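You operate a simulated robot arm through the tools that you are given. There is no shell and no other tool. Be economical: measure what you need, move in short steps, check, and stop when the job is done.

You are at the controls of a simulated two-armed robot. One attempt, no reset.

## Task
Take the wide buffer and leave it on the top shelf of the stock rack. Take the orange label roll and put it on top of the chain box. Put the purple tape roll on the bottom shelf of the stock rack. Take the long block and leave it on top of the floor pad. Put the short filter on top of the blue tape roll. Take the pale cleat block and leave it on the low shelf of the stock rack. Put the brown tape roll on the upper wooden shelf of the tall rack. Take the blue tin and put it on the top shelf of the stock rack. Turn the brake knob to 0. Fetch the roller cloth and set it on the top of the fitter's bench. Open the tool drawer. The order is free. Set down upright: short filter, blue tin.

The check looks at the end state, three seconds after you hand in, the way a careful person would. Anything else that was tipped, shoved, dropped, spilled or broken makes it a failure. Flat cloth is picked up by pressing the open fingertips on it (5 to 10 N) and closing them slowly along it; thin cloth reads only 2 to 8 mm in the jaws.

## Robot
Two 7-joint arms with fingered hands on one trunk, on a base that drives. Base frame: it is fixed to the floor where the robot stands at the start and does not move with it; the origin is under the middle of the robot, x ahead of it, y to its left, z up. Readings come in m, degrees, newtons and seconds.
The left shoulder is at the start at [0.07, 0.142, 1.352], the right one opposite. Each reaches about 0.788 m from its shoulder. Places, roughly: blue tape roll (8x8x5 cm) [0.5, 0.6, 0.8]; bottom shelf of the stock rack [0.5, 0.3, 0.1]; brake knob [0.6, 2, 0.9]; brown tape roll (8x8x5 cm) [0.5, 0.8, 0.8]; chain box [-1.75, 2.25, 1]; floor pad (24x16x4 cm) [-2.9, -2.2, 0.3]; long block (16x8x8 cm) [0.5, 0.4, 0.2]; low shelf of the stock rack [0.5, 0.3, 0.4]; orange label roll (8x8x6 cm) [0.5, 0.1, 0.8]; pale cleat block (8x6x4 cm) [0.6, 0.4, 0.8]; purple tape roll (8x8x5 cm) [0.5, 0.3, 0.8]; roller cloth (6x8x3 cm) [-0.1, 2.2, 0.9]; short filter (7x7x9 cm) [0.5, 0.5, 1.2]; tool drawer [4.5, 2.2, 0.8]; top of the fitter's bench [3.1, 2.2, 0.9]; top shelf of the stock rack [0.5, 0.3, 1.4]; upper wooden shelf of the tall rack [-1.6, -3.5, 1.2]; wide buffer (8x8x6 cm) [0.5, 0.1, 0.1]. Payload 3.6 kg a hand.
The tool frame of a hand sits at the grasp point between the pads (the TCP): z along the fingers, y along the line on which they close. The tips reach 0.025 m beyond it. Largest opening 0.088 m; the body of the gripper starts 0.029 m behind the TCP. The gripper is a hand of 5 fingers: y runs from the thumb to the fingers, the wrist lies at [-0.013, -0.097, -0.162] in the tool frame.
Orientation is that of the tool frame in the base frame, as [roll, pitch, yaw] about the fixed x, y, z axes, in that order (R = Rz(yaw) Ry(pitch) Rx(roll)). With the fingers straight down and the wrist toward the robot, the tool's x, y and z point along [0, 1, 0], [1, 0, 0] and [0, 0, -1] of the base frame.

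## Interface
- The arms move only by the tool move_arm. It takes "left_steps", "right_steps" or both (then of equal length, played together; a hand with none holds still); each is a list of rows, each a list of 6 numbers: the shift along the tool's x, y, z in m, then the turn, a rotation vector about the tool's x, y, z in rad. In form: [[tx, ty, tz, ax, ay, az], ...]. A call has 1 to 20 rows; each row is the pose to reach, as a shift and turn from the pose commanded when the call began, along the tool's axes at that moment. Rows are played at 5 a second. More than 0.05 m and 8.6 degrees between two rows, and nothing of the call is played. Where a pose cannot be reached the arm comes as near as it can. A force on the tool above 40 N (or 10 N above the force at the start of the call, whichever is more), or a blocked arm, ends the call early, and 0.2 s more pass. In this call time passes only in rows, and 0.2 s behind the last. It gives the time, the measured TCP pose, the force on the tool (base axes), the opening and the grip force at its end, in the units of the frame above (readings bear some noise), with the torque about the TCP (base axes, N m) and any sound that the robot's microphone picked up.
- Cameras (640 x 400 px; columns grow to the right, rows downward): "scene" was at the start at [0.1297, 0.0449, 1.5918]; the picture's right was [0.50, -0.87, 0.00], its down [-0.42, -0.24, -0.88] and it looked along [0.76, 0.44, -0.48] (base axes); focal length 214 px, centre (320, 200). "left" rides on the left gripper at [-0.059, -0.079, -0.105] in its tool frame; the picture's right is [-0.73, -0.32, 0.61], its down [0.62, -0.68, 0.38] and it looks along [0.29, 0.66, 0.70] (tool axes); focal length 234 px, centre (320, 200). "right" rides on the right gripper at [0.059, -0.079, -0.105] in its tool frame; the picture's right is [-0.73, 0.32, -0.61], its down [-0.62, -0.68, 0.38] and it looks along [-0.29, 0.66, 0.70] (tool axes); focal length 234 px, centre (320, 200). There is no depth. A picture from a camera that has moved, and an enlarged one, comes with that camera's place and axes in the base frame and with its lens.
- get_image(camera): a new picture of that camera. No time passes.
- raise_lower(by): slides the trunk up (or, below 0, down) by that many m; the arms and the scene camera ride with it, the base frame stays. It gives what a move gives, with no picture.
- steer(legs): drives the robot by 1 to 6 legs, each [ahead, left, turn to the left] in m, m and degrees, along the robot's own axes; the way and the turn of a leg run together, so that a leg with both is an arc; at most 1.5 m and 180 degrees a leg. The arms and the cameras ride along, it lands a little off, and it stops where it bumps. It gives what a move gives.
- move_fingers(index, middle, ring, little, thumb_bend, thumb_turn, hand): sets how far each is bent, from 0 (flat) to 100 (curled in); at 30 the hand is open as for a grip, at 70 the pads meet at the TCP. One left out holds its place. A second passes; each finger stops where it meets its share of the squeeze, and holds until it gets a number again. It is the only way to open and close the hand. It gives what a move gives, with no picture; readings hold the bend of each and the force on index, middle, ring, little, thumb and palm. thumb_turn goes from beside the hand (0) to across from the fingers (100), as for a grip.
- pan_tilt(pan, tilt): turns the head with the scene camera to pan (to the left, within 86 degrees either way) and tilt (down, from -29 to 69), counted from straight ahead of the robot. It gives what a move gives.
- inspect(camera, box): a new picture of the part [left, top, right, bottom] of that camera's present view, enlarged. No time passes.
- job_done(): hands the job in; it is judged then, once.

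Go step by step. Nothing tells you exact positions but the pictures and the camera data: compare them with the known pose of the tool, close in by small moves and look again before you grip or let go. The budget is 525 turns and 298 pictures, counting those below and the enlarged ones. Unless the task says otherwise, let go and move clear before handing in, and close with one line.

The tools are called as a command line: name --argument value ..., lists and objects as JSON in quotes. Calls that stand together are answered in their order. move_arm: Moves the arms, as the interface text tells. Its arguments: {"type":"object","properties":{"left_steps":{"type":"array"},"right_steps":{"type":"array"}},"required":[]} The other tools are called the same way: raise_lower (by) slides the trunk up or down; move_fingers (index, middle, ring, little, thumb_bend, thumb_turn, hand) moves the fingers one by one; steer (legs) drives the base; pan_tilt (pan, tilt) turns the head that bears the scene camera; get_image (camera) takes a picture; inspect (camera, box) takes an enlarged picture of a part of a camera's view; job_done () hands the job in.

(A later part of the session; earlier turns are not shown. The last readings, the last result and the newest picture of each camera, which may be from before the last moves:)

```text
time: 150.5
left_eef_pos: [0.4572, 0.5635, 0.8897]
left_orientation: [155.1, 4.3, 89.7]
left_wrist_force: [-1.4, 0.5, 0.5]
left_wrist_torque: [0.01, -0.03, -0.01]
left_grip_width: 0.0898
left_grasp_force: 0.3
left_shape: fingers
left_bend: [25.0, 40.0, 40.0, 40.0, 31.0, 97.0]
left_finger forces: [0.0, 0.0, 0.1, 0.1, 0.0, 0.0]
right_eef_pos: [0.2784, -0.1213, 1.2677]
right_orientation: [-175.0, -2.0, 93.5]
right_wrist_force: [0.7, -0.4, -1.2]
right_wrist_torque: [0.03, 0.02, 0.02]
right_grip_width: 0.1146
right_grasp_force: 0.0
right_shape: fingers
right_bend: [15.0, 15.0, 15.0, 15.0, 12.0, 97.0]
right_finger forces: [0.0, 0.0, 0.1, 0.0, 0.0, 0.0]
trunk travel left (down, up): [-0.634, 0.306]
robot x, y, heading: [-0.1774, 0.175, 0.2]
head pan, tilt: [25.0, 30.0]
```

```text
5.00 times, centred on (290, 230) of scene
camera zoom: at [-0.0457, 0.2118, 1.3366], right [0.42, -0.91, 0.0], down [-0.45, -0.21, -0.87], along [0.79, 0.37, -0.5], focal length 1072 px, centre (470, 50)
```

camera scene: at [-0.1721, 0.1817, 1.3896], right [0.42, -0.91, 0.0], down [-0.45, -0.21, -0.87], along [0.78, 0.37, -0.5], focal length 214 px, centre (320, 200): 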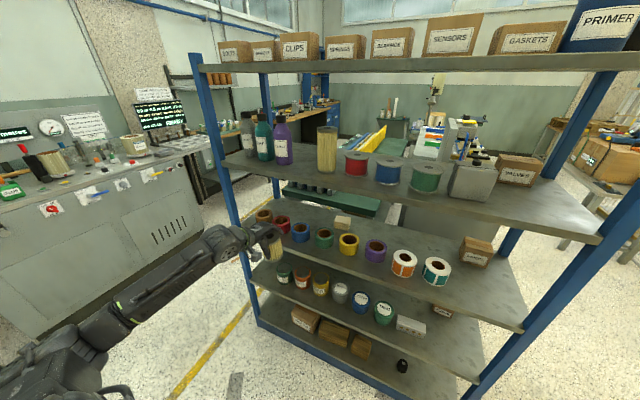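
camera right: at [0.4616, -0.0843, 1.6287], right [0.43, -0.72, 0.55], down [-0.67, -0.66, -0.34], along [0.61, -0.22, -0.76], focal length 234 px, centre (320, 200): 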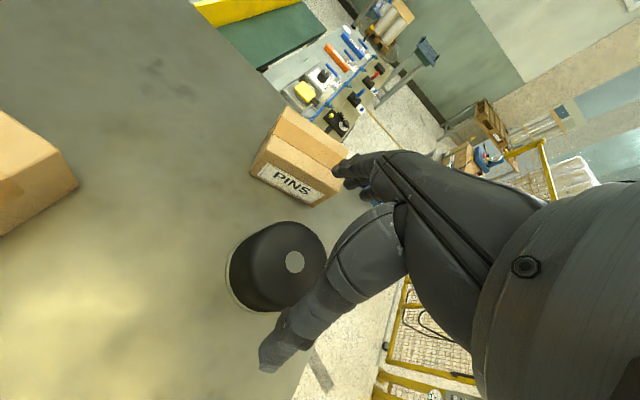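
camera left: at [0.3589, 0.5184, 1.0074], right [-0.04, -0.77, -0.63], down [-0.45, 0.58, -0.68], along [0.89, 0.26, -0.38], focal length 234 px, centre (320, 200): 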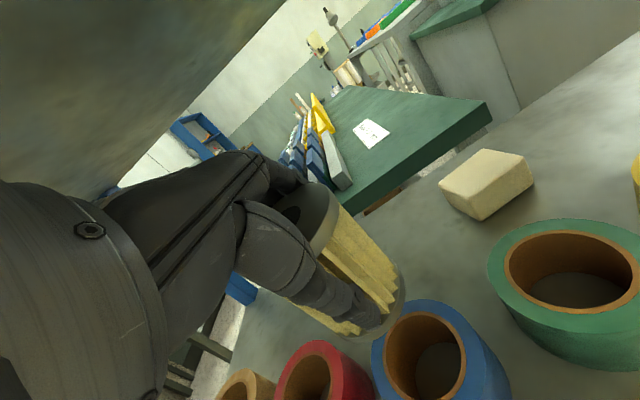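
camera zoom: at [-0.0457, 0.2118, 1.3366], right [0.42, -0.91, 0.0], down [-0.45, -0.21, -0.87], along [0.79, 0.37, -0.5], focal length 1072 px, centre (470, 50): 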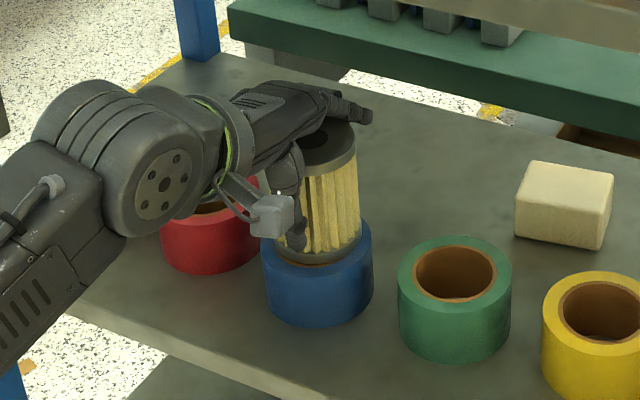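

move_fingers --hand "left" --index 5 --middle 5 --ring 5 --little 5 --thumb_bend 8

raise_lower --by 0.055

get_image --camera "left"

```text
time: 151.5
left_eef_pos: [0.4594, 0.563, 0.8893]
left_orientation: [155.1, 4.2, 89.6]
left_wrist_force: [0.5, 0.1, -0.5]
left_wrist_torque: [0.0, 0.02, 0.04]
left_grip_width: 0.1257
left_grasp_force: 0.0
left_shape: fingers
left_bend: [5.0, 5.0, 5.0, 5.0, 8.0, 97.0]
left_finger forces: [0.0, 0.0, 0.0, 0.0, 0.0, 0.0]
right_eef_pos: [0.2783, -0.1211, 1.2684]
right_orientation: [-175.0, -2.0, 93.5]
right_wrist_force: [0.4, -0.1, -0.2]
right_wrist_torque: [0.01, -0.01, 0.0]
right_grip_width: 0.1142
right_grasp_force: 0.1
right_shape: fingers
right_bend: [15.0, 15.0, 15.0, 15.0, 12.0, 97.0]
right_finger forces: [0.1, 0.1, 0.0, 0.0, 0.0, 0.0]
trunk travel left (down, up): [-0.634, 0.306]
robot x, y, heading: [-0.1781, 0.1722, -0.1]
head pan, tilt: [25.0, 30.0]
```

```text
time: 152.4
left_eef_pos: [0.458, 0.5634, 0.9448]
left_orientation: [155.1, 4.3, 89.7]
left_wrist_force: [0.5, -0.3, 0.4]
left_wrist_torque: [0.0, 0.0, 0.02]
left_grip_width: 0.1255
left_grasp_force: 0.1
left_shape: fingers
left_bend: [5.0, 5.0, 5.0, 5.0, 8.0, 97.0]
left_finger forces: [0.0, 0.0, 0.0, 0.0, 0.1, 0.0]
right_eef_pos: [0.279, -0.1212, 1.3226]
right_orientation: [-174.9, -1.9, 93.5]
right_wrist_force: [-0.8, -0.2, -0.1]
right_wrist_torque: [-0.01, 0.02, 0.01]
right_grip_width: 0.1144
right_grasp_force: 0.0
right_shape: fingers
right_bend: [15.0, 15.0, 15.0, 15.0, 12.0, 97.0]
right_finger forces: [0.0, 0.1, 0.0, 0.0, 0.0, 0.1]
trunk travel left (down, up): [-0.689, 0.251]
robot x, y, heading: [-0.1746, 0.1745, -0.1]
head pan, tilt: [25.0, 30.0]
```

```text
183 pictures are left
camera left: at [0.3422, 0.5111, 1.0106], right [-0.04, -0.77, -0.63], down [-0.45, 0.58, -0.68], along [0.89, 0.26, -0.38], focal length 234 px, centre (320, 200)
```

left: 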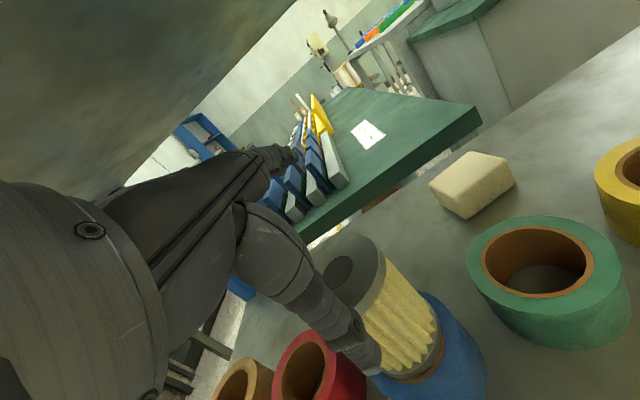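

move_arm --left_steps '[[0, -0.03, -0.03, 0, 0, 0], [0, -0.065, -0.045, 0, 0, 0], [0, -0.1, -0.06, 0, 0, 0], [-0.03, -0.12, -0.07, 0, 0, 0], [-0.07, -0.12, -0.07, 0, 0, 0], [-0.11, -0.12, -0.07, 0, 0, 0], [-0.135, -0.12, -0.07, 0, 0, 0]]'

get_image --camera "left"

inspect --camera "scene" --box '[240, 160, 440, 300]'

```text
time: 154.0
left_eef_pos: [0.3194, 0.4311, 0.9689]
left_orientation: [155.1, 4.2, 89.8]
left_wrist_force: [-1.0, -0.2, 0.0]
left_wrist_torque: [-0.01, -0.01, -0.02]
left_grip_width: 0.1256
left_grasp_force: 0.1
left_shape: fingers
left_bend: [5.0, 5.0, 5.0, 5.0, 8.0, 97.0]
left_finger forces: [0.0, 0.0, 0.0, 0.1, 0.0, 0.0]
right_eef_pos: [0.2787, -0.1214, 1.3226]
right_orientation: [-175.1, -2.0, 93.4]
right_wrist_force: [0.6, -0.6, 0.0]
right_wrist_torque: [0.03, -0.01, 0.02]
right_grip_width: 0.1145
right_grasp_force: 0.1
right_shape: fingers
right_bend: [15.0, 15.0, 15.0, 15.0, 12.0, 97.0]
right_finger forces: [0.0, 0.1, 0.0, 0.0, 0.0, 0.1]
trunk travel left (down, up): [-0.689, 0.251]
robot x, y, heading: [-0.1777, 0.1753, 0.0]
head pan, tilt: [25.0, 30.0]
```

```text
182 pictures are left
camera left: at [0.2034, 0.3786, 1.0349], right [-0.04, -0.77, -0.63], down [-0.45, 0.58, -0.68], along [0.89, 0.26, -0.38], focal length 234 px, centre (320, 200)
```

left: 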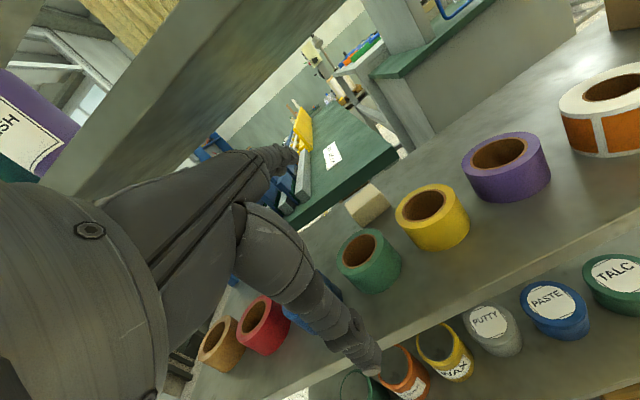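

```text
2.86 times, centred on (340, 230) of scene
camera zoom: at [-0.0452, 0.2113, 1.3916], right [0.42, -0.91, 0.0], down [-0.45, -0.21, -0.87], along [0.79, 0.37, -0.5], focal length 613 px, centre (263, 114)
```

zoom: 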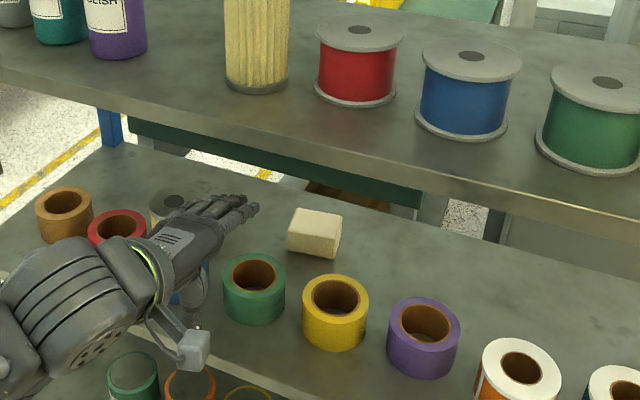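

raise_lower --by -0.073

steer --legs '[[0.09, 0, 0]]'

move_arm --left_steps '[[0, 0.03, 0.014, -0.045, 0, 0], [0, 0.06, 0.028, -0.09, 0, 0], [0, 0.09, 0.042, -0.09, 0, 0], [0, 0.12, 0.056, -0.09, 0, 0]]'

get_image --camera "left"

inspect --camera "scene" --box '[240, 160, 440, 300]'

```text
time: 155.1
left_eef_pos: [0.3195, 0.4326, 0.8954]
left_orientation: [155.2, 4.2, 89.8]
left_wrist_force: [0.6, -0.2, 1.0]
left_wrist_torque: [0.01, 0.0, 0.0]
left_grip_width: 0.1257
left_grasp_force: 0.0
left_shape: fingers
left_bend: [5.0, 5.0, 5.0, 5.0, 8.0, 97.0]
left_finger forces: [0.0, 0.0, 0.1, 0.1, 0.0, 0.1]
right_eef_pos: [0.2773, -0.1218, 1.2499]
right_orientation: [-175.1, -2.0, 93.5]
right_wrist_force: [0.4, 0.4, 0.1]
right_wrist_torque: [0.03, 0.02, 0.01]
right_grip_width: 0.1143
right_grasp_force: 0.1
right_shape: fingers
right_bend: [15.0, 15.0, 15.0, 15.0, 12.0, 97.0]
right_finger forces: [0.0, 0.0, 0.0, 0.1, 0.0, 0.0]
trunk travel left (down, up): [-0.616, 0.324]
robot x, y, heading: [-0.1764, 0.1752, 0.0]
head pan, tilt: [25.0, 30.0]
```

```text
time: 156.2
left_eef_pos: [0.4098, 0.4305, 0.8951]
left_orientation: [155.1, 4.2, 89.3]
left_wrist_force: [-0.1, 0.1, 0.8]
left_wrist_torque: [0.03, -0.01, -0.03]
left_grip_width: 0.1257
left_grasp_force: 0.0
left_shape: fingers
left_bend: [5.0, 5.0, 5.0, 5.0, 8.0, 97.0]
left_finger forces: [0.0, 0.0, 0.1, 0.1, 0.1, 0.1]
right_eef_pos: [0.3675, -0.1238, 1.2506]
right_orientation: [-175.0, -2.0, 93.3]
right_wrist_force: [0.2, 0.1, -0.4]
right_wrist_torque: [-0.01, -0.03, -0.02]
right_grip_width: 0.1142
right_grasp_force: 0.0
right_shape: fingers
right_bend: [15.0, 15.0, 15.0, 15.0, 12.0, 97.0]
right_finger forces: [0.0, 0.0, 0.1, 0.0, 0.0, 0.0]
trunk travel left (down, up): [-0.616, 0.324]
robot x, y, heading: [-0.0868, 0.1738, -0.1]
head pan, tilt: [25.0, 30.0]
```

```text
time: 157.2
left_eef_pos: [0.5455, 0.4272, 0.8972]
left_orientation: [150.0, 4.2, 89.5]
left_wrist_force: [-0.1, 0.0, -0.1]
left_wrist_torque: [-0.01, -0.02, 0.01]
left_grip_width: 0.1256
left_grasp_force: 0.0
left_shape: fingers
left_bend: [5.0, 5.0, 5.0, 5.0, 8.0, 97.0]
left_finger forces: [0.0, 0.1, 0.0, 0.0, 0.1, 0.1]
right_eef_pos: [0.3681, -0.1228, 1.2501]
right_orientation: [-174.9, -2.1, 93.4]
right_wrist_force: [0.5, -0.1, 0.1]
right_wrist_torque: [0.01, 0.04, -0.02]
right_grip_width: 0.1144
right_grasp_force: 0.0
right_shape: fingers
right_bend: [15.0, 15.0, 15.0, 15.0, 12.0, 97.0]
right_finger forces: [0.1, 0.0, 0.0, 0.0, 0.0, 0.0]
trunk travel left (down, up): [-0.616, 0.324]
robot x, y, heading: [-0.0882, 0.1744, -0.3]
head pan, tilt: [25.0, 30.0]
```

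```text
180 pictures are left
camera left: at [0.4237, 0.3744, 0.952], right [0.02, -0.77, -0.63], down [-0.39, 0.58, -0.72], along [0.92, 0.26, -0.29], focal length 234 px, centre (320, 200)
```

left: 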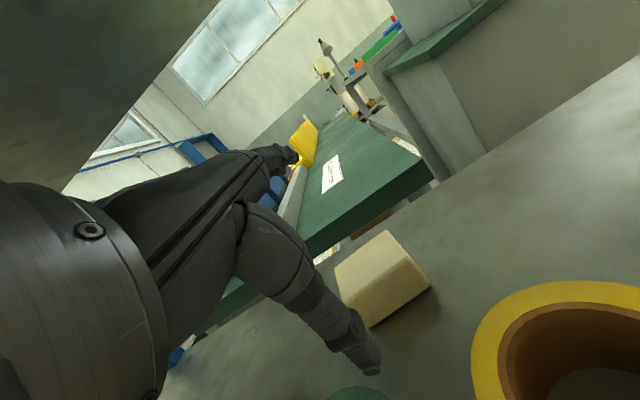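

```text
2.86 times, centred on (340, 230) of scene
camera zoom: at [0.0453, 0.2108, 1.3184], right [0.42, -0.91, 0.0], down [-0.45, -0.21, -0.87], along [0.79, 0.36, -0.5], focal length 613 px, centre (263, 114)
```

zoom: 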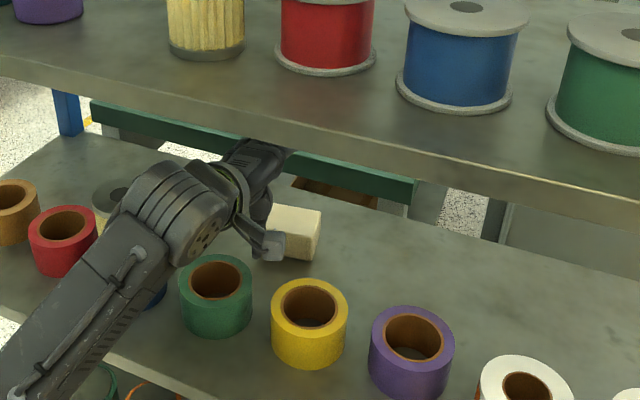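

move_arm --left_steps '[[0.001, 0.02, 0.028, 0.05, 0, 0], [0.003, 0.037, 0.056, 0.1, 0, 0], [0.003, 0.031, 0.08, 0.18, 0, 0], [0.003, 0.022, 0.097, 0.26, 0, 0]]'

get_image --camera "left"

inspect --camera "scene" --box '[240, 160, 440, 300]'

```text
time: 158.2
left_eef_pos: [0.6135, 0.4263, 0.8243]
left_orientation: [164.9, 4.3, 89.5]
left_wrist_force: [-0.7, 0.6, 0.1]
left_wrist_torque: [0.0, -0.03, -0.02]
left_grip_width: 0.1257
left_grasp_force: 0.1
left_shape: fingers
left_bend: [5.0, 5.0, 5.0, 5.0, 8.0, 97.0]
left_finger forces: [0.0, 0.0, 0.0, 0.1, 0.1, 0.0]
right_eef_pos: [0.3692, -0.1233, 1.2493]
right_orientation: [-174.8, -1.9, 93.3]
right_wrist_force: [-0.5, -0.1, 1.1]
right_wrist_torque: [0.01, 0.0, -0.02]
right_grip_width: 0.1144
right_grasp_force: 0.2
right_shape: fingers
right_bend: [15.0, 15.0, 15.0, 15.0, 12.0, 97.0]
right_finger forces: [0.0, 0.0, 0.0, 0.0, 0.0, 0.0]
trunk travel left (down, up): [-0.616, 0.324]
robot x, y, heading: [-0.0937, 0.1741, -0.1]
head pan, tilt: [25.0, 30.0]
```

```text
178 pictures are left
camera left: at [0.5082, 0.3754, 0.9077], right [-0.16, -0.77, -0.61], down [-0.55, 0.59, -0.59], along [0.82, 0.24, -0.52], focal length 234 px, centre (320, 200)
```

left: 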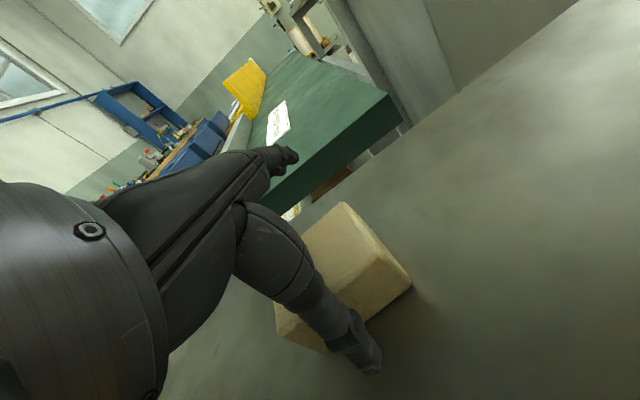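

```text
2.86 times, centred on (340, 230) of scene
camera zoom: at [0.0448, 0.211, 1.3185], right [0.42, -0.91, 0.0], down [-0.45, -0.21, -0.87], along [0.79, 0.36, -0.5], focal length 613 px, centre (263, 114)
```

zoom: 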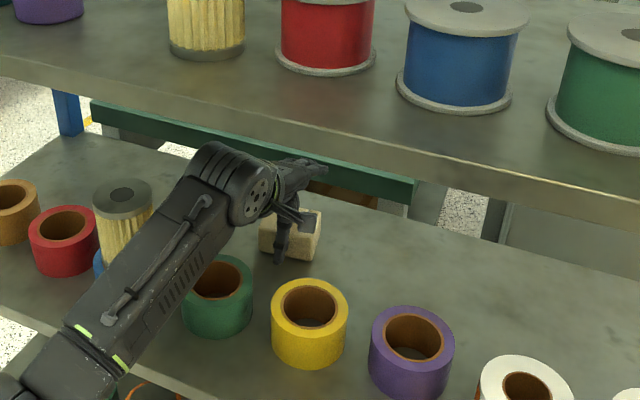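

raise_lower --by -0.01

move_fingers --hand "left" --index 65 --middle 65 --ring 65 --little 60 --thumb_bend 60

get_image --camera "left"

```text
time: 158.8
left_eef_pos: [0.6122, 0.4264, 0.8127]
left_orientation: [164.9, 4.2, 89.5]
left_wrist_force: [0.2, 0.3, -0.1]
left_wrist_torque: [-0.02, -0.02, 0.03]
left_grip_width: 0.1261
left_grasp_force: 0.1
left_shape: fingers
left_bend: [5.0, 5.0, 5.0, 5.0, 8.0, 97.0]
left_finger forces: [0.0, 0.0, 0.1, 0.1, 0.0, 0.0]
right_eef_pos: [0.3659, -0.1231, 1.2406]
right_orientation: [-175.0, -2.0, 93.3]
right_wrist_force: [-0.7, 0.5, -0.1]
right_wrist_torque: [-0.03, 0.01, -0.03]
right_grip_width: 0.1142
right_grasp_force: 0.1
right_shape: fingers
right_bend: [15.0, 15.0, 15.0, 15.0, 12.0, 97.0]
right_finger forces: [0.0, 0.1, 0.0, 0.1, 0.0, 0.1]
trunk travel left (down, up): [-0.606, 0.334]
robot x, y, heading: [-0.0903, 0.1751, -0.1]
head pan, tilt: [25.0, 30.0]
```

```text
time: 159.8
left_eef_pos: [0.6111, 0.4263, 0.8161]
left_orientation: [164.6, 4.3, 89.3]
left_wrist_force: [3.1, 2.6, 13.5]
left_wrist_torque: [0.0, 0.23, 0.0]
left_grip_width: 0.054
left_grasp_force: 22.0
left_shape: fingers
left_bend: [48.0, 58.0, 59.0, 59.0, 44.0, 96.0]
left_finger forces: [12.8, 5.3, 3.8, 0.7, 22.0, 0.0]
right_eef_pos: [0.3658, -0.1235, 1.2415]
right_orientation: [-174.9, -1.9, 93.3]
right_wrist_force: [-0.7, -0.4, -0.6]
right_wrist_torque: [-0.04, 0.01, -0.01]
right_grip_width: 0.1144
right_grasp_force: 0.1
right_shape: fingers
right_bend: [15.0, 15.0, 15.0, 15.0, 12.0, 97.0]
right_finger forces: [0.1, 0.0, 0.0, 0.0, 0.0, 0.1]
trunk travel left (down, up): [-0.606, 0.334]
robot x, y, heading: [-0.0882, 0.1747, -0.3]
head pan, tilt: [25.0, 30.0]
```

```text
176 pictures are left
camera left: at [0.5068, 0.3753, 0.8997], right [-0.16, -0.77, -0.62], down [-0.55, 0.59, -0.59], along [0.82, 0.24, -0.52], focal length 234 px, centre (320, 200)
```

left: 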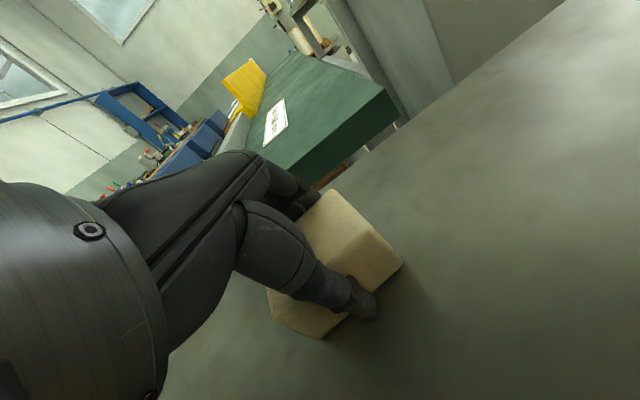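

move_arm --left_steps '[[0, 0.0078, -0.029, -0.08, 0, 0], [0, 0.0195, -0.0725, -0.2, 0, 0], [0, -0.018, -0.088, -0.26, 0, 0], [0, -0.0565, -0.098, -0.26, 0, 0]]'

get_image --camera "left"

inspect --camera "scene" --box '[240, 160, 440, 300]'

```text
time: 160.8
left_eef_pos: [0.5304, 0.4366, 0.8982]
left_orientation: [149.9, 4.2, 89.4]
left_wrist_force: [-0.9, 0.9, -0.6]
left_wrist_torque: [-0.01, -0.03, -0.01]
left_grip_width: 0.0532
left_grasp_force: 18.3
left_shape: fingers
left_bend: [50.0, 59.0, 60.0, 60.0, 43.0, 95.0]
left_finger forces: [10.7, 4.5, 3.0, 0.1, 18.1, 0.0]
right_eef_pos: [0.3656, -0.1235, 1.2404]
right_orientation: [-175.0, -1.9, 93.4]
right_wrist_force: [-0.4, -0.7, -0.1]
right_wrist_torque: [0.01, 0.02, 0.02]
right_grip_width: 0.1145
right_grasp_force: 0.0
right_shape: fingers
right_bend: [15.0, 15.0, 15.0, 15.0, 12.0, 97.0]
right_finger forces: [0.1, 0.0, 0.0, 0.0, 0.0, 0.0]
trunk travel left (down, up): [-0.606, 0.334]
robot x, y, heading: [-0.0859, 0.1737, -0.4]
head pan, tilt: [25.0, 30.0]
```

```text
175 pictures are left
camera left: at [0.4088, 0.3844, 0.9527], right [0.02, -0.78, -0.63], down [-0.39, 0.58, -0.72], along [0.92, 0.26, -0.29], focal length 234 px, centre (320, 200)
```

left: 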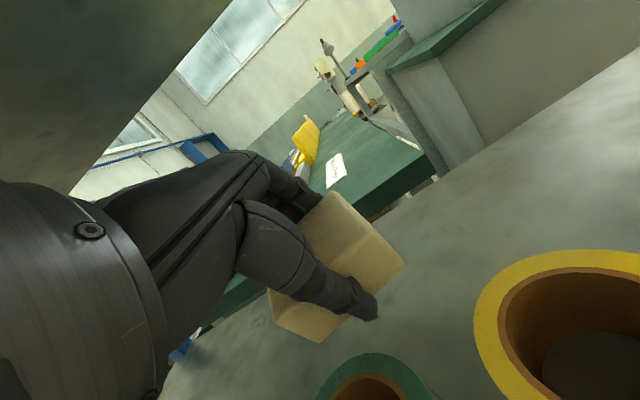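

```text
2.86 times, centred on (340, 230) of scene
camera zoom: at [0.0432, 0.2114, 1.3087], right [0.42, -0.91, 0.0], down [-0.45, -0.21, -0.87], along [0.79, 0.36, -0.5], focal length 613 px, centre (263, 114)
```

zoom: 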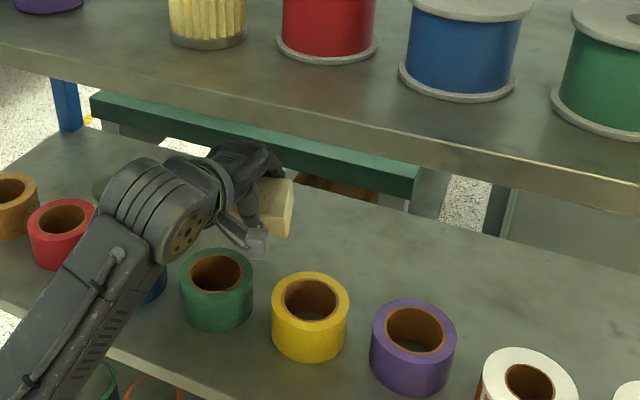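

steer --legs '[[-0.22, 0, 0], [0, 0.26, 0]]'

move_arm --left_steps '[[0.04, -0.03, -0.017, 0, 0, 0], [0.08, -0.06, -0.034, 0, 0, 0], [0.1, -0.09, -0.05, 0, 0, 0]]'

raise_lower --by -0.37

pan_tilt --pan 35 --tilt 38

get_image --camera "scene"

get_image --camera "left"

```text
time: 164.0
left_eef_pos: [0.3125, 0.6901, 0.8967]
left_orientation: [150.0, 4.2, 88.9]
left_wrist_force: [0.1, -1.1, -1.2]
left_wrist_torque: [-0.02, 0.01, -0.01]
left_grip_width: 0.0535
left_grasp_force: 18.4
left_shape: fingers
left_bend: [50.0, 59.0, 60.0, 60.0, 43.0, 95.0]
left_finger forces: [10.8, 4.6, 3.0, 0.0, 18.1, 0.0]
right_eef_pos: [0.1436, 0.1312, 1.2394]
right_orientation: [-175.0, -2.0, 92.9]
right_wrist_force: [-0.1, -0.4, 0.7]
right_wrist_torque: [-0.01, 0.02, -0.02]
right_grip_width: 0.1147
right_grasp_force: 0.2
right_shape: fingers
right_bend: [15.0, 15.0, 15.0, 15.0, 12.0, 97.0]
right_finger forces: [0.0, 0.0, 0.0, 0.1, 0.0, 0.1]
trunk travel left (down, up): [-0.606, 0.334]
robot x, y, heading: [-0.309, 0.432, -0.7]
head pan, tilt: [25.0, 30.0]
```

```text
refused: row 1 steps farther than a row can; nothing moved
```

```text
time: 167.6
left_eef_pos: [0.3127, 0.6894, 0.5265]
left_orientation: [150.0, 4.2, 89.0]
left_wrist_force: [-0.8, 0.3, -1.8]
left_wrist_torque: [0.02, -0.01, -0.02]
left_grip_width: 0.0533
left_grasp_force: 18.4
left_shape: fingers
left_bend: [50.0, 59.0, 60.0, 60.0, 43.0, 95.0]
left_finger forces: [10.7, 4.5, 3.1, 0.1, 18.1, 0.0]
right_eef_pos: [0.1429, 0.1306, 0.871]
right_orientation: [-174.9, -2.0, 92.8]
right_wrist_force: [0.2, -0.6, -0.2]
right_wrist_torque: [-0.04, -0.02, -0.02]
right_grip_width: 0.1143
right_grasp_force: 0.1
right_shape: fingers
right_bend: [15.0, 15.0, 15.0, 15.0, 12.0, 97.0]
right_finger forces: [0.1, 0.0, 0.0, 0.0, 0.0, 0.0]
trunk travel left (down, up): [-0.236, 0.704]
robot x, y, heading: [-0.3108, 0.4325, -1.2]
head pan, tilt: [25.0, 30.0]
```

```text
time: 168.3
left_eef_pos: [0.3112, 0.6897, 0.5274]
left_orientation: [150.1, 4.2, 89.0]
left_wrist_force: [-0.1, 0.0, -1.3]
left_wrist_torque: [0.01, -0.01, 0.0]
left_grip_width: 0.0534
left_grasp_force: 17.8
left_shape: fingers
left_bend: [50.0, 59.0, 60.0, 60.0, 43.0, 95.0]
left_finger forces: [10.7, 4.5, 3.0, 0.1, 18.1, 0.0]
right_eef_pos: [0.1426, 0.1313, 0.8695]
right_orientation: [-175.0, -2.0, 92.9]
right_wrist_force: [-0.4, -0.3, -0.3]
right_wrist_torque: [-0.01, 0.01, 0.01]
right_grip_width: 0.1144
right_grasp_force: 0.1
right_shape: fingers
right_bend: [15.0, 15.0, 15.0, 15.0, 12.0, 97.0]
right_finger forces: [0.0, 0.0, 0.0, 0.1, 0.0, 0.0]
trunk travel left (down, up): [-0.236, 0.704]
robot x, y, heading: [-0.3128, 0.4364, -0.8]
head pan, tilt: [35.0, 38.0]
```

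```text
173 pictures are left
camera scene: at [-0.1881, 0.48, 0.9262], right [0.56, -0.83, 0.0], down [-0.51, -0.35, -0.79], along [0.65, 0.44, -0.62], focal length 214 px, centre (320, 200)
```

scene: 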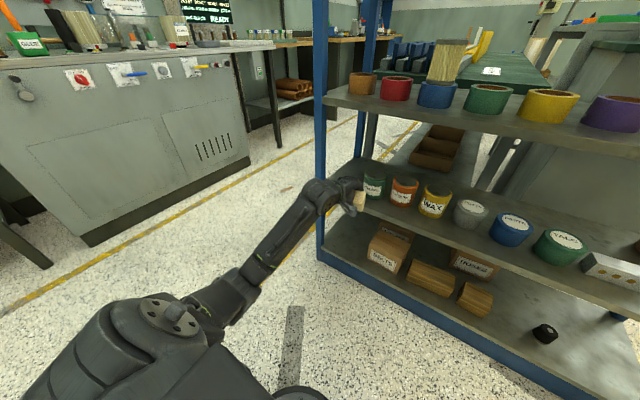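

```text
172 pictures are left
camera left: at [0.1903, 0.6379, 0.5821], right [0.01, -0.78, -0.63], down [-0.39, 0.58, -0.72], along [0.92, 0.25, -0.29], focal length 234 px, centre (320, 200)
```

left: 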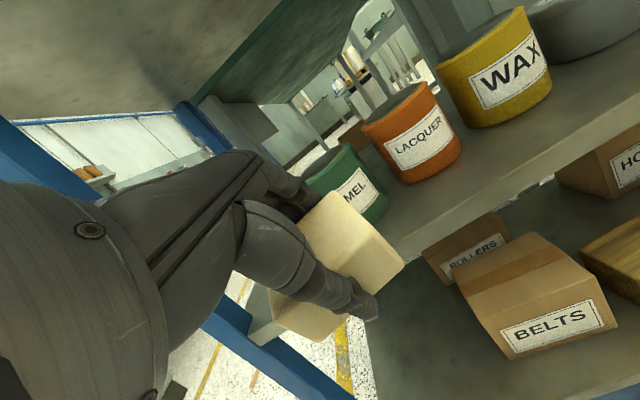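

move_arm --left_steps '[[0.04, 0, 0, 0, 0, 0], [0.08, 0, 0, 0, 0, 0], [0.11, 0, 0, 0, 0, 0]]'

get_image --camera "left"

inspect --camera "scene" --box '[260, 130, 460, 270]'

```text
time: 169.1
left_eef_pos: [0.3138, 0.8003, 0.5191]
left_orientation: [150.1, 4.4, 88.9]
left_wrist_force: [0.0, 0.8, -0.2]
left_wrist_torque: [0.02, 0.0, 0.01]
left_grip_width: 0.0534
left_grasp_force: 17.8
left_shape: fingers
left_bend: [50.0, 59.0, 60.0, 60.0, 43.0, 95.0]
left_finger forces: [10.7, 4.3, 2.9, 0.1, 17.9, 0.1]
right_eef_pos: [0.1435, 0.1313, 0.8712]
right_orientation: [-175.0, -2.0, 92.8]
right_wrist_force: [-0.3, 0.3, 0.5]
right_wrist_torque: [0.0, -0.01, -0.03]
right_grip_width: 0.1145
right_grasp_force: 0.0
right_shape: fingers
right_bend: [15.0, 15.0, 15.0, 15.0, 12.0, 97.0]
right_finger forces: [0.0, 0.0, 0.0, 0.0, 0.0, 0.1]
trunk travel left (down, up): [-0.236, 0.704]
robot x, y, heading: [-0.3121, 0.4326, -0.7]
head pan, tilt: [35.0, 38.0]
```

```text
171 pictures are left
camera left: at [0.1925, 0.748, 0.5747], right [0.01, -0.78, -0.63], down [-0.39, 0.58, -0.72], along [0.92, 0.25, -0.29], focal length 234 px, centre (320, 200)
```

left: 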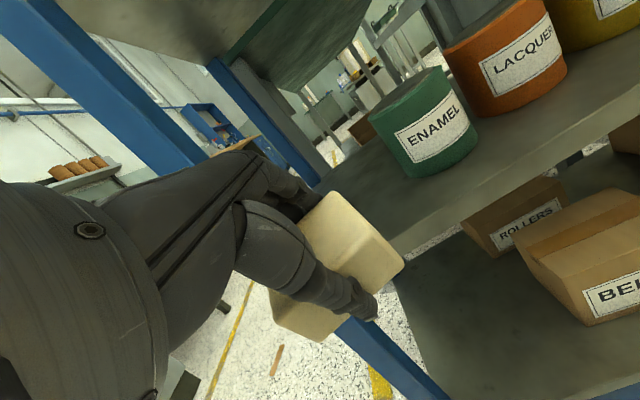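

```text
2.86 times, centred on (360, 200) of scene
camera zoom: at [-0.1882, 0.4801, 0.9262], right [0.56, -0.83, 0.0], down [-0.51, -0.35, -0.79], along [0.65, 0.44, -0.62], focal length 613 px, centre (206, 200)
```

zoom: 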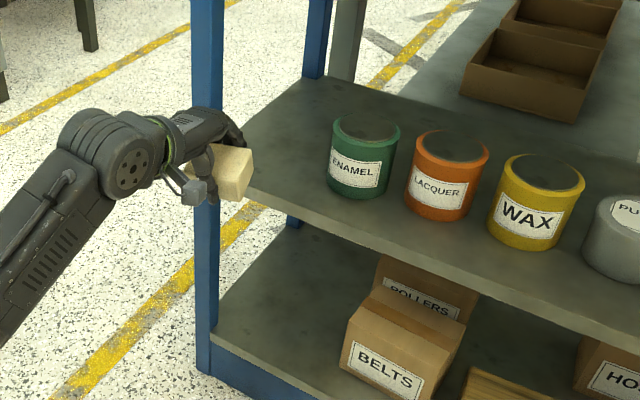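

steer --legs '[[0.14, -0.012, 0.7]]'

get_image --camera "left"

inspect --camera "scene" --box '[260, 130, 460, 270]'

```text
time: 170.4
left_eef_pos: [0.4503, 0.792, 0.5184]
left_orientation: [150.1, 4.3, 89.4]
left_wrist_force: [0.1, -0.6, -0.9]
left_wrist_torque: [-0.02, 0.01, 0.02]
left_grip_width: 0.0535
left_grasp_force: 17.9
left_shape: fingers
left_bend: [50.0, 59.0, 60.0, 60.0, 43.0, 95.0]
left_finger forces: [10.7, 4.3, 3.0, 0.1, 18.0, 0.1]
right_eef_pos: [0.2856, 0.1229, 0.8689]
right_orientation: [-174.9, -2.0, 93.4]
right_wrist_force: [0.1, 0.1, -0.4]
right_wrist_torque: [-0.01, 0.01, -0.01]
right_grip_width: 0.114
right_grasp_force: 0.1
right_shape: fingers
right_bend: [15.0, 15.0, 15.0, 15.0, 12.0, 97.0]
right_finger forces: [0.0, 0.0, 0.1, 0.0, 0.1, 0.0]
trunk travel left (down, up): [-0.236, 0.704]
robot x, y, heading: [-0.1701, 0.4186, 0.1]
head pan, tilt: [35.0, 38.0]
```

```text
169 pictures are left
camera left: at [0.3284, 0.74, 0.5743], right [0.02, -0.78, -0.63], down [-0.39, 0.57, -0.72], along [0.92, 0.26, -0.3], focal length 234 px, centre (320, 200)
```

left: 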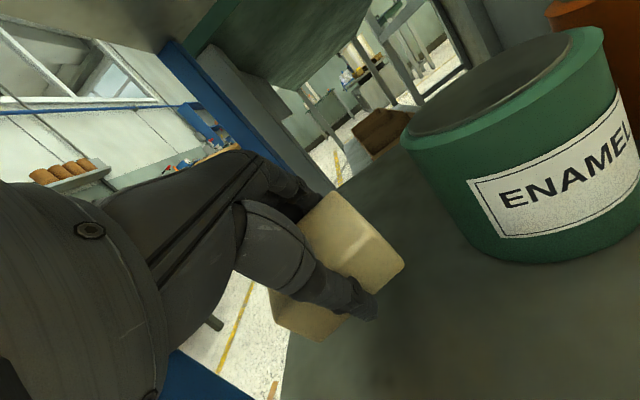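

```text
2.86 times, centred on (360, 200) of scene
camera zoom: at [-0.0491, 0.4682, 0.9261], right [0.57, -0.82, 0.0], down [-0.51, -0.35, -0.79], along [0.65, 0.45, -0.62], focal length 613 px, centre (206, 200)
```

zoom: 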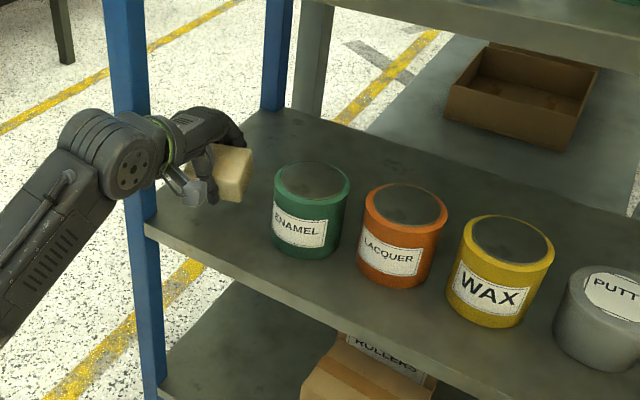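

move_arm --left_steps '[[-0.002, 0.01, 0.006, 0.13, 0, 0], [-0.003, 0.017, 0.01, 0.26, 0, 0]]'

raise_lower --by -0.02

get_image --camera "left"

inspect --camera "scene" --box '[260, 130, 400, 240]'

```text
time: 171.0
left_eef_pos: [0.4679, 0.7899, 0.5198]
left_orientation: [165.1, 4.3, 89.5]
left_wrist_force: [0.7, -0.8, -1.3]
left_wrist_torque: [0.02, 0.01, 0.01]
left_grip_width: 0.0534
left_grasp_force: 18.1
left_shape: fingers
left_bend: [50.0, 59.0, 60.0, 60.0, 44.0, 95.0]
left_finger forces: [10.7, 4.4, 3.0, 0.0, 17.8, 0.0]
right_eef_pos: [0.2854, 0.1231, 0.8698]
right_orientation: [-174.9, -1.9, 93.6]
right_wrist_force: [-0.6, -0.7, -0.4]
right_wrist_torque: [0.01, -0.03, 0.01]
right_grip_width: 0.1147
right_grasp_force: 0.1
right_shape: fingers
right_bend: [15.0, 15.0, 15.0, 15.0, 12.0, 97.0]
right_finger forces: [0.1, 0.0, 0.1, 0.1, 0.0, 0.0]
trunk travel left (down, up): [-0.236, 0.704]
robot x, y, heading: [-0.1689, 0.4188, -0.3]
head pan, tilt: [35.0, 38.0]
```

```text
time: 171.7
left_eef_pos: [0.4681, 0.7898, 0.4997]
left_orientation: [164.8, 4.3, 89.6]
left_wrist_force: [0.0, 0.0, -0.4]
left_wrist_torque: [0.04, -0.01, -0.03]
left_grip_width: 0.0532
left_grasp_force: 17.6
left_shape: fingers
left_bend: [50.0, 59.0, 60.0, 60.0, 44.0, 95.0]
left_finger forces: [10.6, 4.4, 3.0, 0.0, 17.6, 0.0]
right_eef_pos: [0.2854, 0.1227, 0.8509]
right_orientation: [-175.1, -2.0, 93.5]
right_wrist_force: [0.6, -0.9, -0.4]
right_wrist_torque: [0.0, 0.0, -0.01]
right_grip_width: 0.1145
right_grasp_force: 0.0
right_shape: fingers
right_bend: [15.0, 15.0, 15.0, 15.0, 12.0, 97.0]
right_finger forces: [0.0, 0.1, 0.1, 0.0, 0.0, 0.0]
trunk travel left (down, up): [-0.216, 0.724]
robot x, y, heading: [-0.1726, 0.4184, 0.1]
head pan, tilt: [35.0, 38.0]
```

```text
167 pictures are left
camera left: at [0.3639, 0.7388, 0.5843], right [-0.16, -0.77, -0.61], down [-0.55, 0.59, -0.59], along [0.82, 0.25, -0.52], focal length 234 px, centre (320, 200)
```

left: 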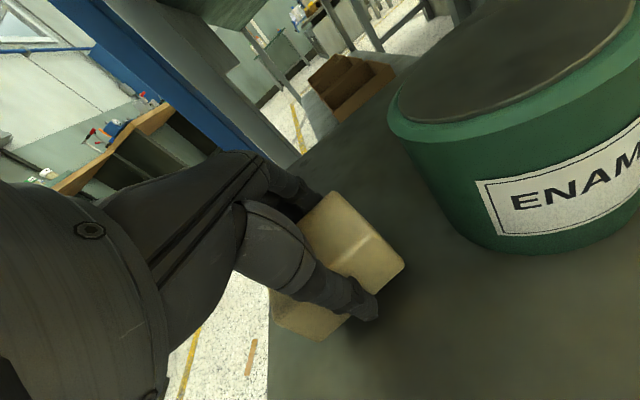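

```text
3.64 times, centred on (330, 185) of scene
camera zoom: at [-0.0496, 0.4682, 0.9061], right [0.57, -0.82, 0.0], down [-0.51, -0.35, -0.79], along [0.65, 0.45, -0.62], focal length 780 px, centre (284, 254)
```

zoom: 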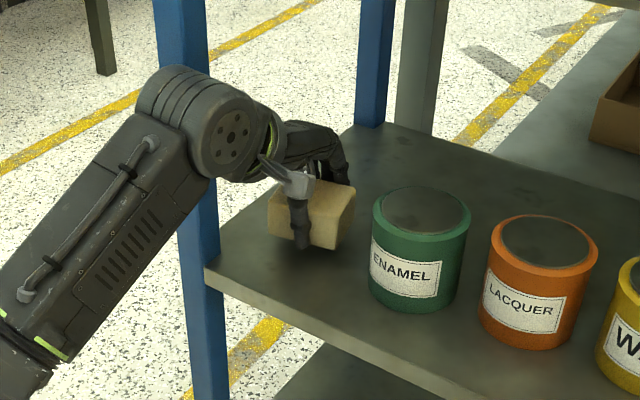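

raise_lower --by -0.018

raise_lower --by -0.008

inspect --camera "scene" --box '[260, 130, 400, 240]'

```text
time: 172.3
left_eef_pos: [0.4668, 0.7886, 0.4861]
left_orientation: [164.4, 4.2, 89.5]
left_wrist_force: [5.1, 2.1, 17.8]
left_wrist_torque: [-0.07, 0.29, -0.03]
left_grip_width: 0.0535
left_grasp_force: 22.5
left_shape: fingers
left_bend: [50.0, 59.0, 60.0, 60.0, 44.0, 95.0]
left_finger forces: [13.3, 5.3, 3.7, 0.2, 22.1, 0.1]
right_eef_pos: [0.2842, 0.1217, 0.834]
right_orientation: [-175.0, -1.9, 93.4]
right_wrist_force: [0.4, 0.4, 0.7]
right_wrist_torque: [-0.03, -0.01, 0.01]
right_grip_width: 0.1145
right_grasp_force: 0.0
right_shape: fingers
right_bend: [15.0, 15.0, 15.0, 15.0, 12.0, 97.0]
right_finger forces: [0.1, 0.0, 0.0, 0.1, 0.0, 0.0]
trunk travel left (down, up): [-0.198, 0.742]
robot x, y, heading: [-0.1698, 0.4166, -0.1]
head pan, tilt: [35.0, 38.0]
```

```text
time: 172.8
left_eef_pos: [0.4679, 0.7897, 0.487]
left_orientation: [163.6, 4.2, 89.5]
left_wrist_force: [-0.1, 0.0, 19.2]
left_wrist_torque: [-0.09, 0.7, -0.04]
left_grip_width: 0.0537
left_grasp_force: 23.6
left_shape: fingers
left_bend: [51.0, 60.0, 61.0, 60.0, 44.0, 95.0]
left_finger forces: [11.1, 4.3, 3.0, 0.0, 28.9, 0.1]
right_eef_pos: [0.2829, 0.1221, 0.8284]
right_orientation: [-175.2, -2.0, 93.4]
right_wrist_force: [-0.5, -0.8, 0.2]
right_wrist_torque: [0.03, -0.03, -0.02]
right_grip_width: 0.1144
right_grasp_force: 0.0
right_shape: fingers
right_bend: [15.0, 15.0, 15.0, 15.0, 12.0, 97.0]
right_finger forces: [0.2, 0.0, 0.0, 0.0, 0.0, 0.0]
trunk travel left (down, up): [-0.193, 0.747]
robot x, y, heading: [-0.1699, 0.4182, -0.4]
head pan, tilt: [35.0, 38.0]
stopped: the force on the tool passed its limit (the readings are from after the stop); the commanded pose is now the measured one
```

```text
3.64 times, centred on (330, 185) of scene
camera zoom: at [-0.0517, 0.4671, 0.8833], right [0.57, -0.82, 0.0], down [-0.5, -0.35, -0.79], along [0.65, 0.45, -0.61], focal length 780 px, centre (284, 254)
```

zoom: 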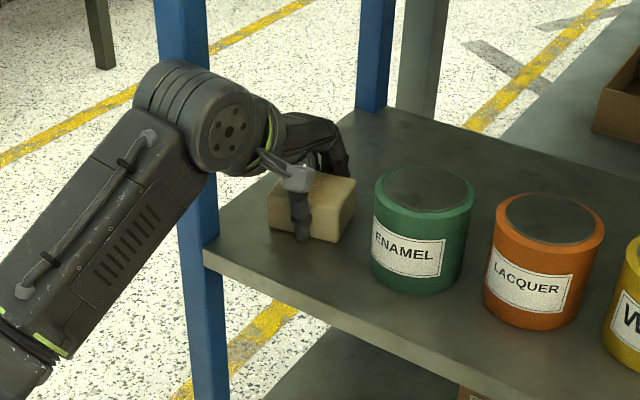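

move_fingers --hand "left" --index 15 --middle 15 --ring 15 --little 15 --thumb_bend 12

raise_lower --by 0.06

steer --legs '[[-0.17, 0, 0]]'

get_image --camera "scene"

```text
time: 173.8
left_eef_pos: [0.469, 0.7898, 0.4838]
left_orientation: [164.0, 4.3, 89.5]
left_wrist_force: [7.3, -1.1, 21.0]
left_wrist_torque: [-0.08, 0.92, 0.14]
left_grip_width: 0.1093
left_grasp_force: 10.2
left_shape: fingers
left_bend: [15.0, 15.0, 15.0, 15.0, 17.0, 97.0]
left_finger forces: [0.0, 0.1, 0.0, 0.0, 20.7, 0.0]
right_eef_pos: [0.2837, 0.1217, 0.8283]
right_orientation: [-175.0, -2.1, 93.5]
right_wrist_force: [-0.7, -0.8, 0.2]
right_wrist_torque: [-0.02, 0.01, 0.02]
right_grip_width: 0.1143
right_grasp_force: 0.0
right_shape: fingers
right_bend: [15.0, 15.0, 15.0, 15.0, 12.0, 97.0]
right_finger forces: [0.0, 0.0, 0.0, 0.0, 0.0, 0.0]
trunk travel left (down, up): [-0.193, 0.747]
robot x, y, heading: [-0.172, 0.4233, -0.4]
head pan, tilt: [35.0, 38.0]
```

```text
time: 174.8
left_eef_pos: [0.4695, 0.7916, 0.5413]
left_orientation: [164.4, 4.4, 89.7]
left_wrist_force: [0.6, -0.1, -1.0]
left_wrist_torque: [-0.03, -0.02, 0.01]
left_grip_width: 0.1141
left_grasp_force: 0.0
left_shape: fingers
left_bend: [15.0, 15.0, 15.0, 15.0, 12.0, 97.0]
left_finger forces: [0.0, 0.0, 0.1, 0.0, 0.1, 0.0]
right_eef_pos: [0.2849, 0.1234, 0.8874]
right_orientation: [-175.1, -1.9, 93.5]
right_wrist_force: [-0.3, 0.2, 0.4]
right_wrist_torque: [-0.02, 0.02, 0.01]
right_grip_width: 0.1145
right_grasp_force: 0.0
right_shape: fingers
right_bend: [15.0, 15.0, 15.0, 15.0, 12.0, 97.0]
right_finger forces: [0.0, 0.1, 0.0, 0.1, 0.0, 0.1]
trunk travel left (down, up): [-0.253, 0.687]
robot x, y, heading: [-0.1704, 0.4186, -0.2]
head pan, tilt: [35.0, 38.0]
```

```text
time: 176.2
left_eef_pos: [0.2953, 0.791, 0.543]
left_orientation: [164.1, 4.3, 89.4]
left_wrist_force: [0.1, 1.1, 0.8]
left_wrist_torque: [-0.03, -0.01, -0.02]
left_grip_width: 0.1141
left_grasp_force: 0.0
left_shape: fingers
left_bend: [15.0, 15.0, 15.0, 15.0, 12.0, 97.0]
left_finger forces: [0.0, 0.0, 0.0, 0.1, 0.1, 0.0]
right_eef_pos: [0.1082, 0.1223, 0.8873]
right_orientation: [-175.0, -2.0, 93.2]
right_wrist_force: [-0.7, 0.5, -0.4]
right_wrist_torque: [0.0, 0.0, 0.01]
right_grip_width: 0.1146
right_grasp_force: 0.1
right_shape: fingers
right_bend: [15.0, 15.0, 15.0, 15.0, 12.0, 97.0]
right_finger forces: [0.1, 0.0, 0.0, 0.0, 0.0, 0.1]
trunk travel left (down, up): [-0.253, 0.687]
robot x, y, heading: [-0.3397, 0.4231, -0.5]
head pan, tilt: [35.0, 38.0]
```

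```text
164 pictures are left
camera scene: at [-0.2251, 0.4686, 0.943], right [0.57, -0.82, 0.0], down [-0.51, -0.35, -0.79], along [0.65, 0.45, -0.62], focal length 214 px, centre (320, 200)
```

scene: 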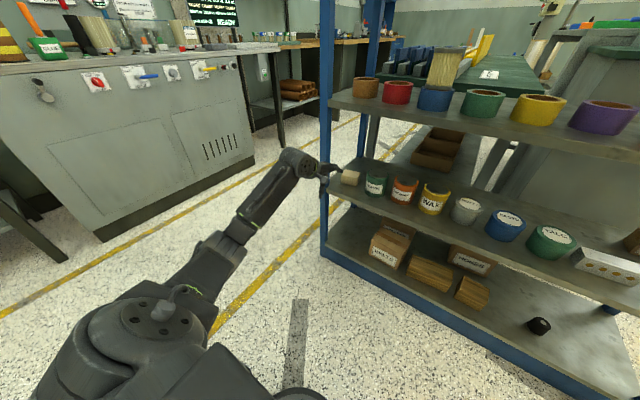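

The cleat block rests on the low shelf. Next is the purple roll, so I'm moving right and up to its shelf.

raise_lower --by 0.34

steer --legs '[[0.03, -0.48, 0.4]]'

move_arm --left_steps '[[-0.035, 0, 0, -0.13, 0, 0], [-0.06, 0, 0, -0.26, 0, 0]]'

get_image --camera "left"

pan_tilt --pan 25 --tilt 35

get_image --camera "scene"

```text
time: 179.6
left_eef_pos: [0.2955, 0.79, 0.8805]
left_orientation: [164.2, 4.3, 89.4]
left_wrist_force: [0.3, -0.6, 0.0]
left_wrist_torque: [-0.03, 0.04, 0.0]
left_grip_width: 0.1141
left_grasp_force: 0.1
left_shape: fingers
left_bend: [15.0, 15.0, 15.0, 15.0, 12.0, 97.0]
left_finger forces: [0.0, 0.0, 0.1, 0.1, 0.0, 0.1]
right_eef_pos: [0.1099, 0.1217, 1.2267]
right_orientation: [-175.0, -2.0, 93.3]
right_wrist_force: [0.0, -0.3, 0.6]
right_wrist_torque: [0.0, -0.03, 0.02]
right_grip_width: 0.1143
right_grasp_force: 0.0
right_shape: fingers
right_bend: [15.0, 15.0, 15.0, 15.0, 12.0, 97.0]
right_finger forces: [0.0, 0.0, 0.0, 0.0, 0.0, 0.1]
trunk travel left (down, up): [-0.593, 0.347]
robot x, y, heading: [-0.347, 0.4221, -0.4]
head pan, tilt: [35.0, 38.0]
```

```text
time: 182.5
left_eef_pos: [0.3194, 0.3116, 0.881]
left_orientation: [164.0, 4.3, 90.1]
left_wrist_force: [0.3, 0.2, -0.9]
left_wrist_torque: [0.01, 0.01, 0.0]
left_grip_width: 0.114
left_grasp_force: 0.1
left_shape: fingers
left_bend: [15.0, 15.0, 15.0, 15.0, 12.0, 97.0]
left_finger forces: [0.0, 0.0, 0.0, 0.0, 0.0, 0.0]
right_eef_pos: [0.1428, -0.3575, 1.2272]
right_orientation: [-175.0, -2.1, 94.0]
right_wrist_force: [0.6, -0.3, 0.0]
right_wrist_torque: [-0.02, 0.0, 0.02]
right_grip_width: 0.1146
right_grasp_force: 0.0
right_shape: fingers
right_bend: [15.0, 15.0, 15.0, 15.0, 12.0, 97.0]
right_finger forces: [0.0, 0.0, 0.0, 0.1, 0.0, 0.0]
trunk travel left (down, up): [-0.593, 0.347]
robot x, y, heading: [-0.3163, -0.0639, 0.2]
head pan, tilt: [35.0, 38.0]
```

```text
time: 183.1
left_eef_pos: [0.3216, 0.252, 0.8872]
left_orientation: [149.2, 4.3, 90.0]
left_wrist_force: [0.4, -0.4, -0.1]
left_wrist_torque: [-0.01, -0.02, 0.0]
left_grip_width: 0.114
left_grasp_force: 0.0
left_shape: fingers
left_bend: [15.0, 15.0, 15.0, 15.0, 12.0, 97.0]
left_finger forces: [0.1, 0.0, 0.0, 0.1, 0.1, 0.1]
right_eef_pos: [0.1421, -0.3578, 1.2269]
right_orientation: [-175.0, -2.0, 94.0]
right_wrist_force: [-0.6, -0.2, -0.1]
right_wrist_torque: [-0.01, -0.05, -0.01]
right_grip_width: 0.1145
right_grasp_force: 0.1
right_shape: fingers
right_bend: [15.0, 15.0, 15.0, 15.0, 12.0, 97.0]
right_finger forces: [0.1, 0.1, 0.1, 0.0, 0.0, 0.0]
trunk travel left (down, up): [-0.593, 0.347]
robot x, y, heading: [-0.3176, -0.0642, 0.5]
head pan, tilt: [35.0, 38.0]
```

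```text
163 pictures are left
camera left: at [0.2009, 0.1979, 0.9398], right [0.03, -0.78, -0.63], down [-0.39, 0.57, -0.72], along [0.92, 0.27, -0.28], focal length 234 px, centre (320, 200)
```

left: 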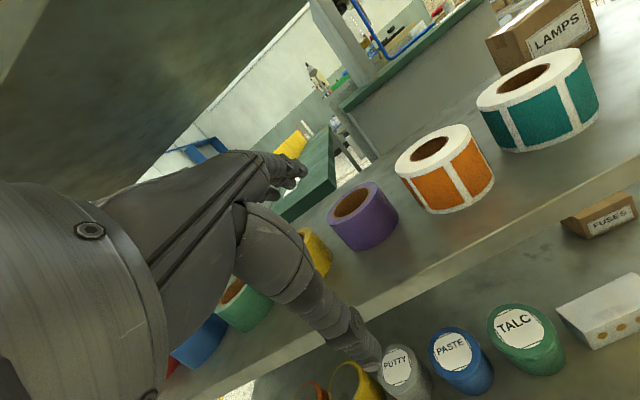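

```text
time: 183.8
left_eef_pos: [0.3224, 0.2532, 0.8871]
left_orientation: [149.3, 4.3, 90.0]
left_wrist_force: [0.4, -0.2, 0.5]
left_wrist_torque: [0.01, -0.01, 0.0]
left_grip_width: 0.1142
left_grasp_force: 0.1
left_shape: fingers
left_bend: [15.0, 15.0, 15.0, 15.0, 12.0, 97.0]
left_finger forces: [0.0, 0.0, 0.0, 0.0, 0.1, 0.1]
right_eef_pos: [0.1428, -0.3575, 1.227]
right_orientation: [-175.1, -2.0, 94.0]
right_wrist_force: [-0.4, 0.5, -0.7]
right_wrist_torque: [0.0, -0.01, 0.0]
right_grip_width: 0.1146
right_grasp_force: 0.1
right_shape: fingers
right_bend: [15.0, 15.0, 15.0, 15.0, 12.0, 97.0]
right_finger forces: [0.1, 0.0, 0.0, 0.0, 0.1, 0.0]
trunk travel left (down, up): [-0.593, 0.347]
robot x, y, heading: [-0.315, -0.061, 0.6]
head pan, tilt: [25.0, 35.0]
```

```text
162 pictures are left
camera scene: at [-0.1862, -0.0269, 1.2875], right [0.43, -0.9, 0.0], down [-0.52, -0.25, -0.82], along [0.74, 0.35, -0.57], focal length 214 px, centre (320, 200)
```

scene: 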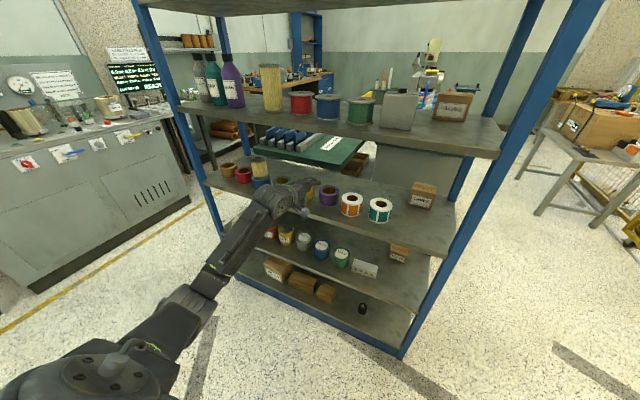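

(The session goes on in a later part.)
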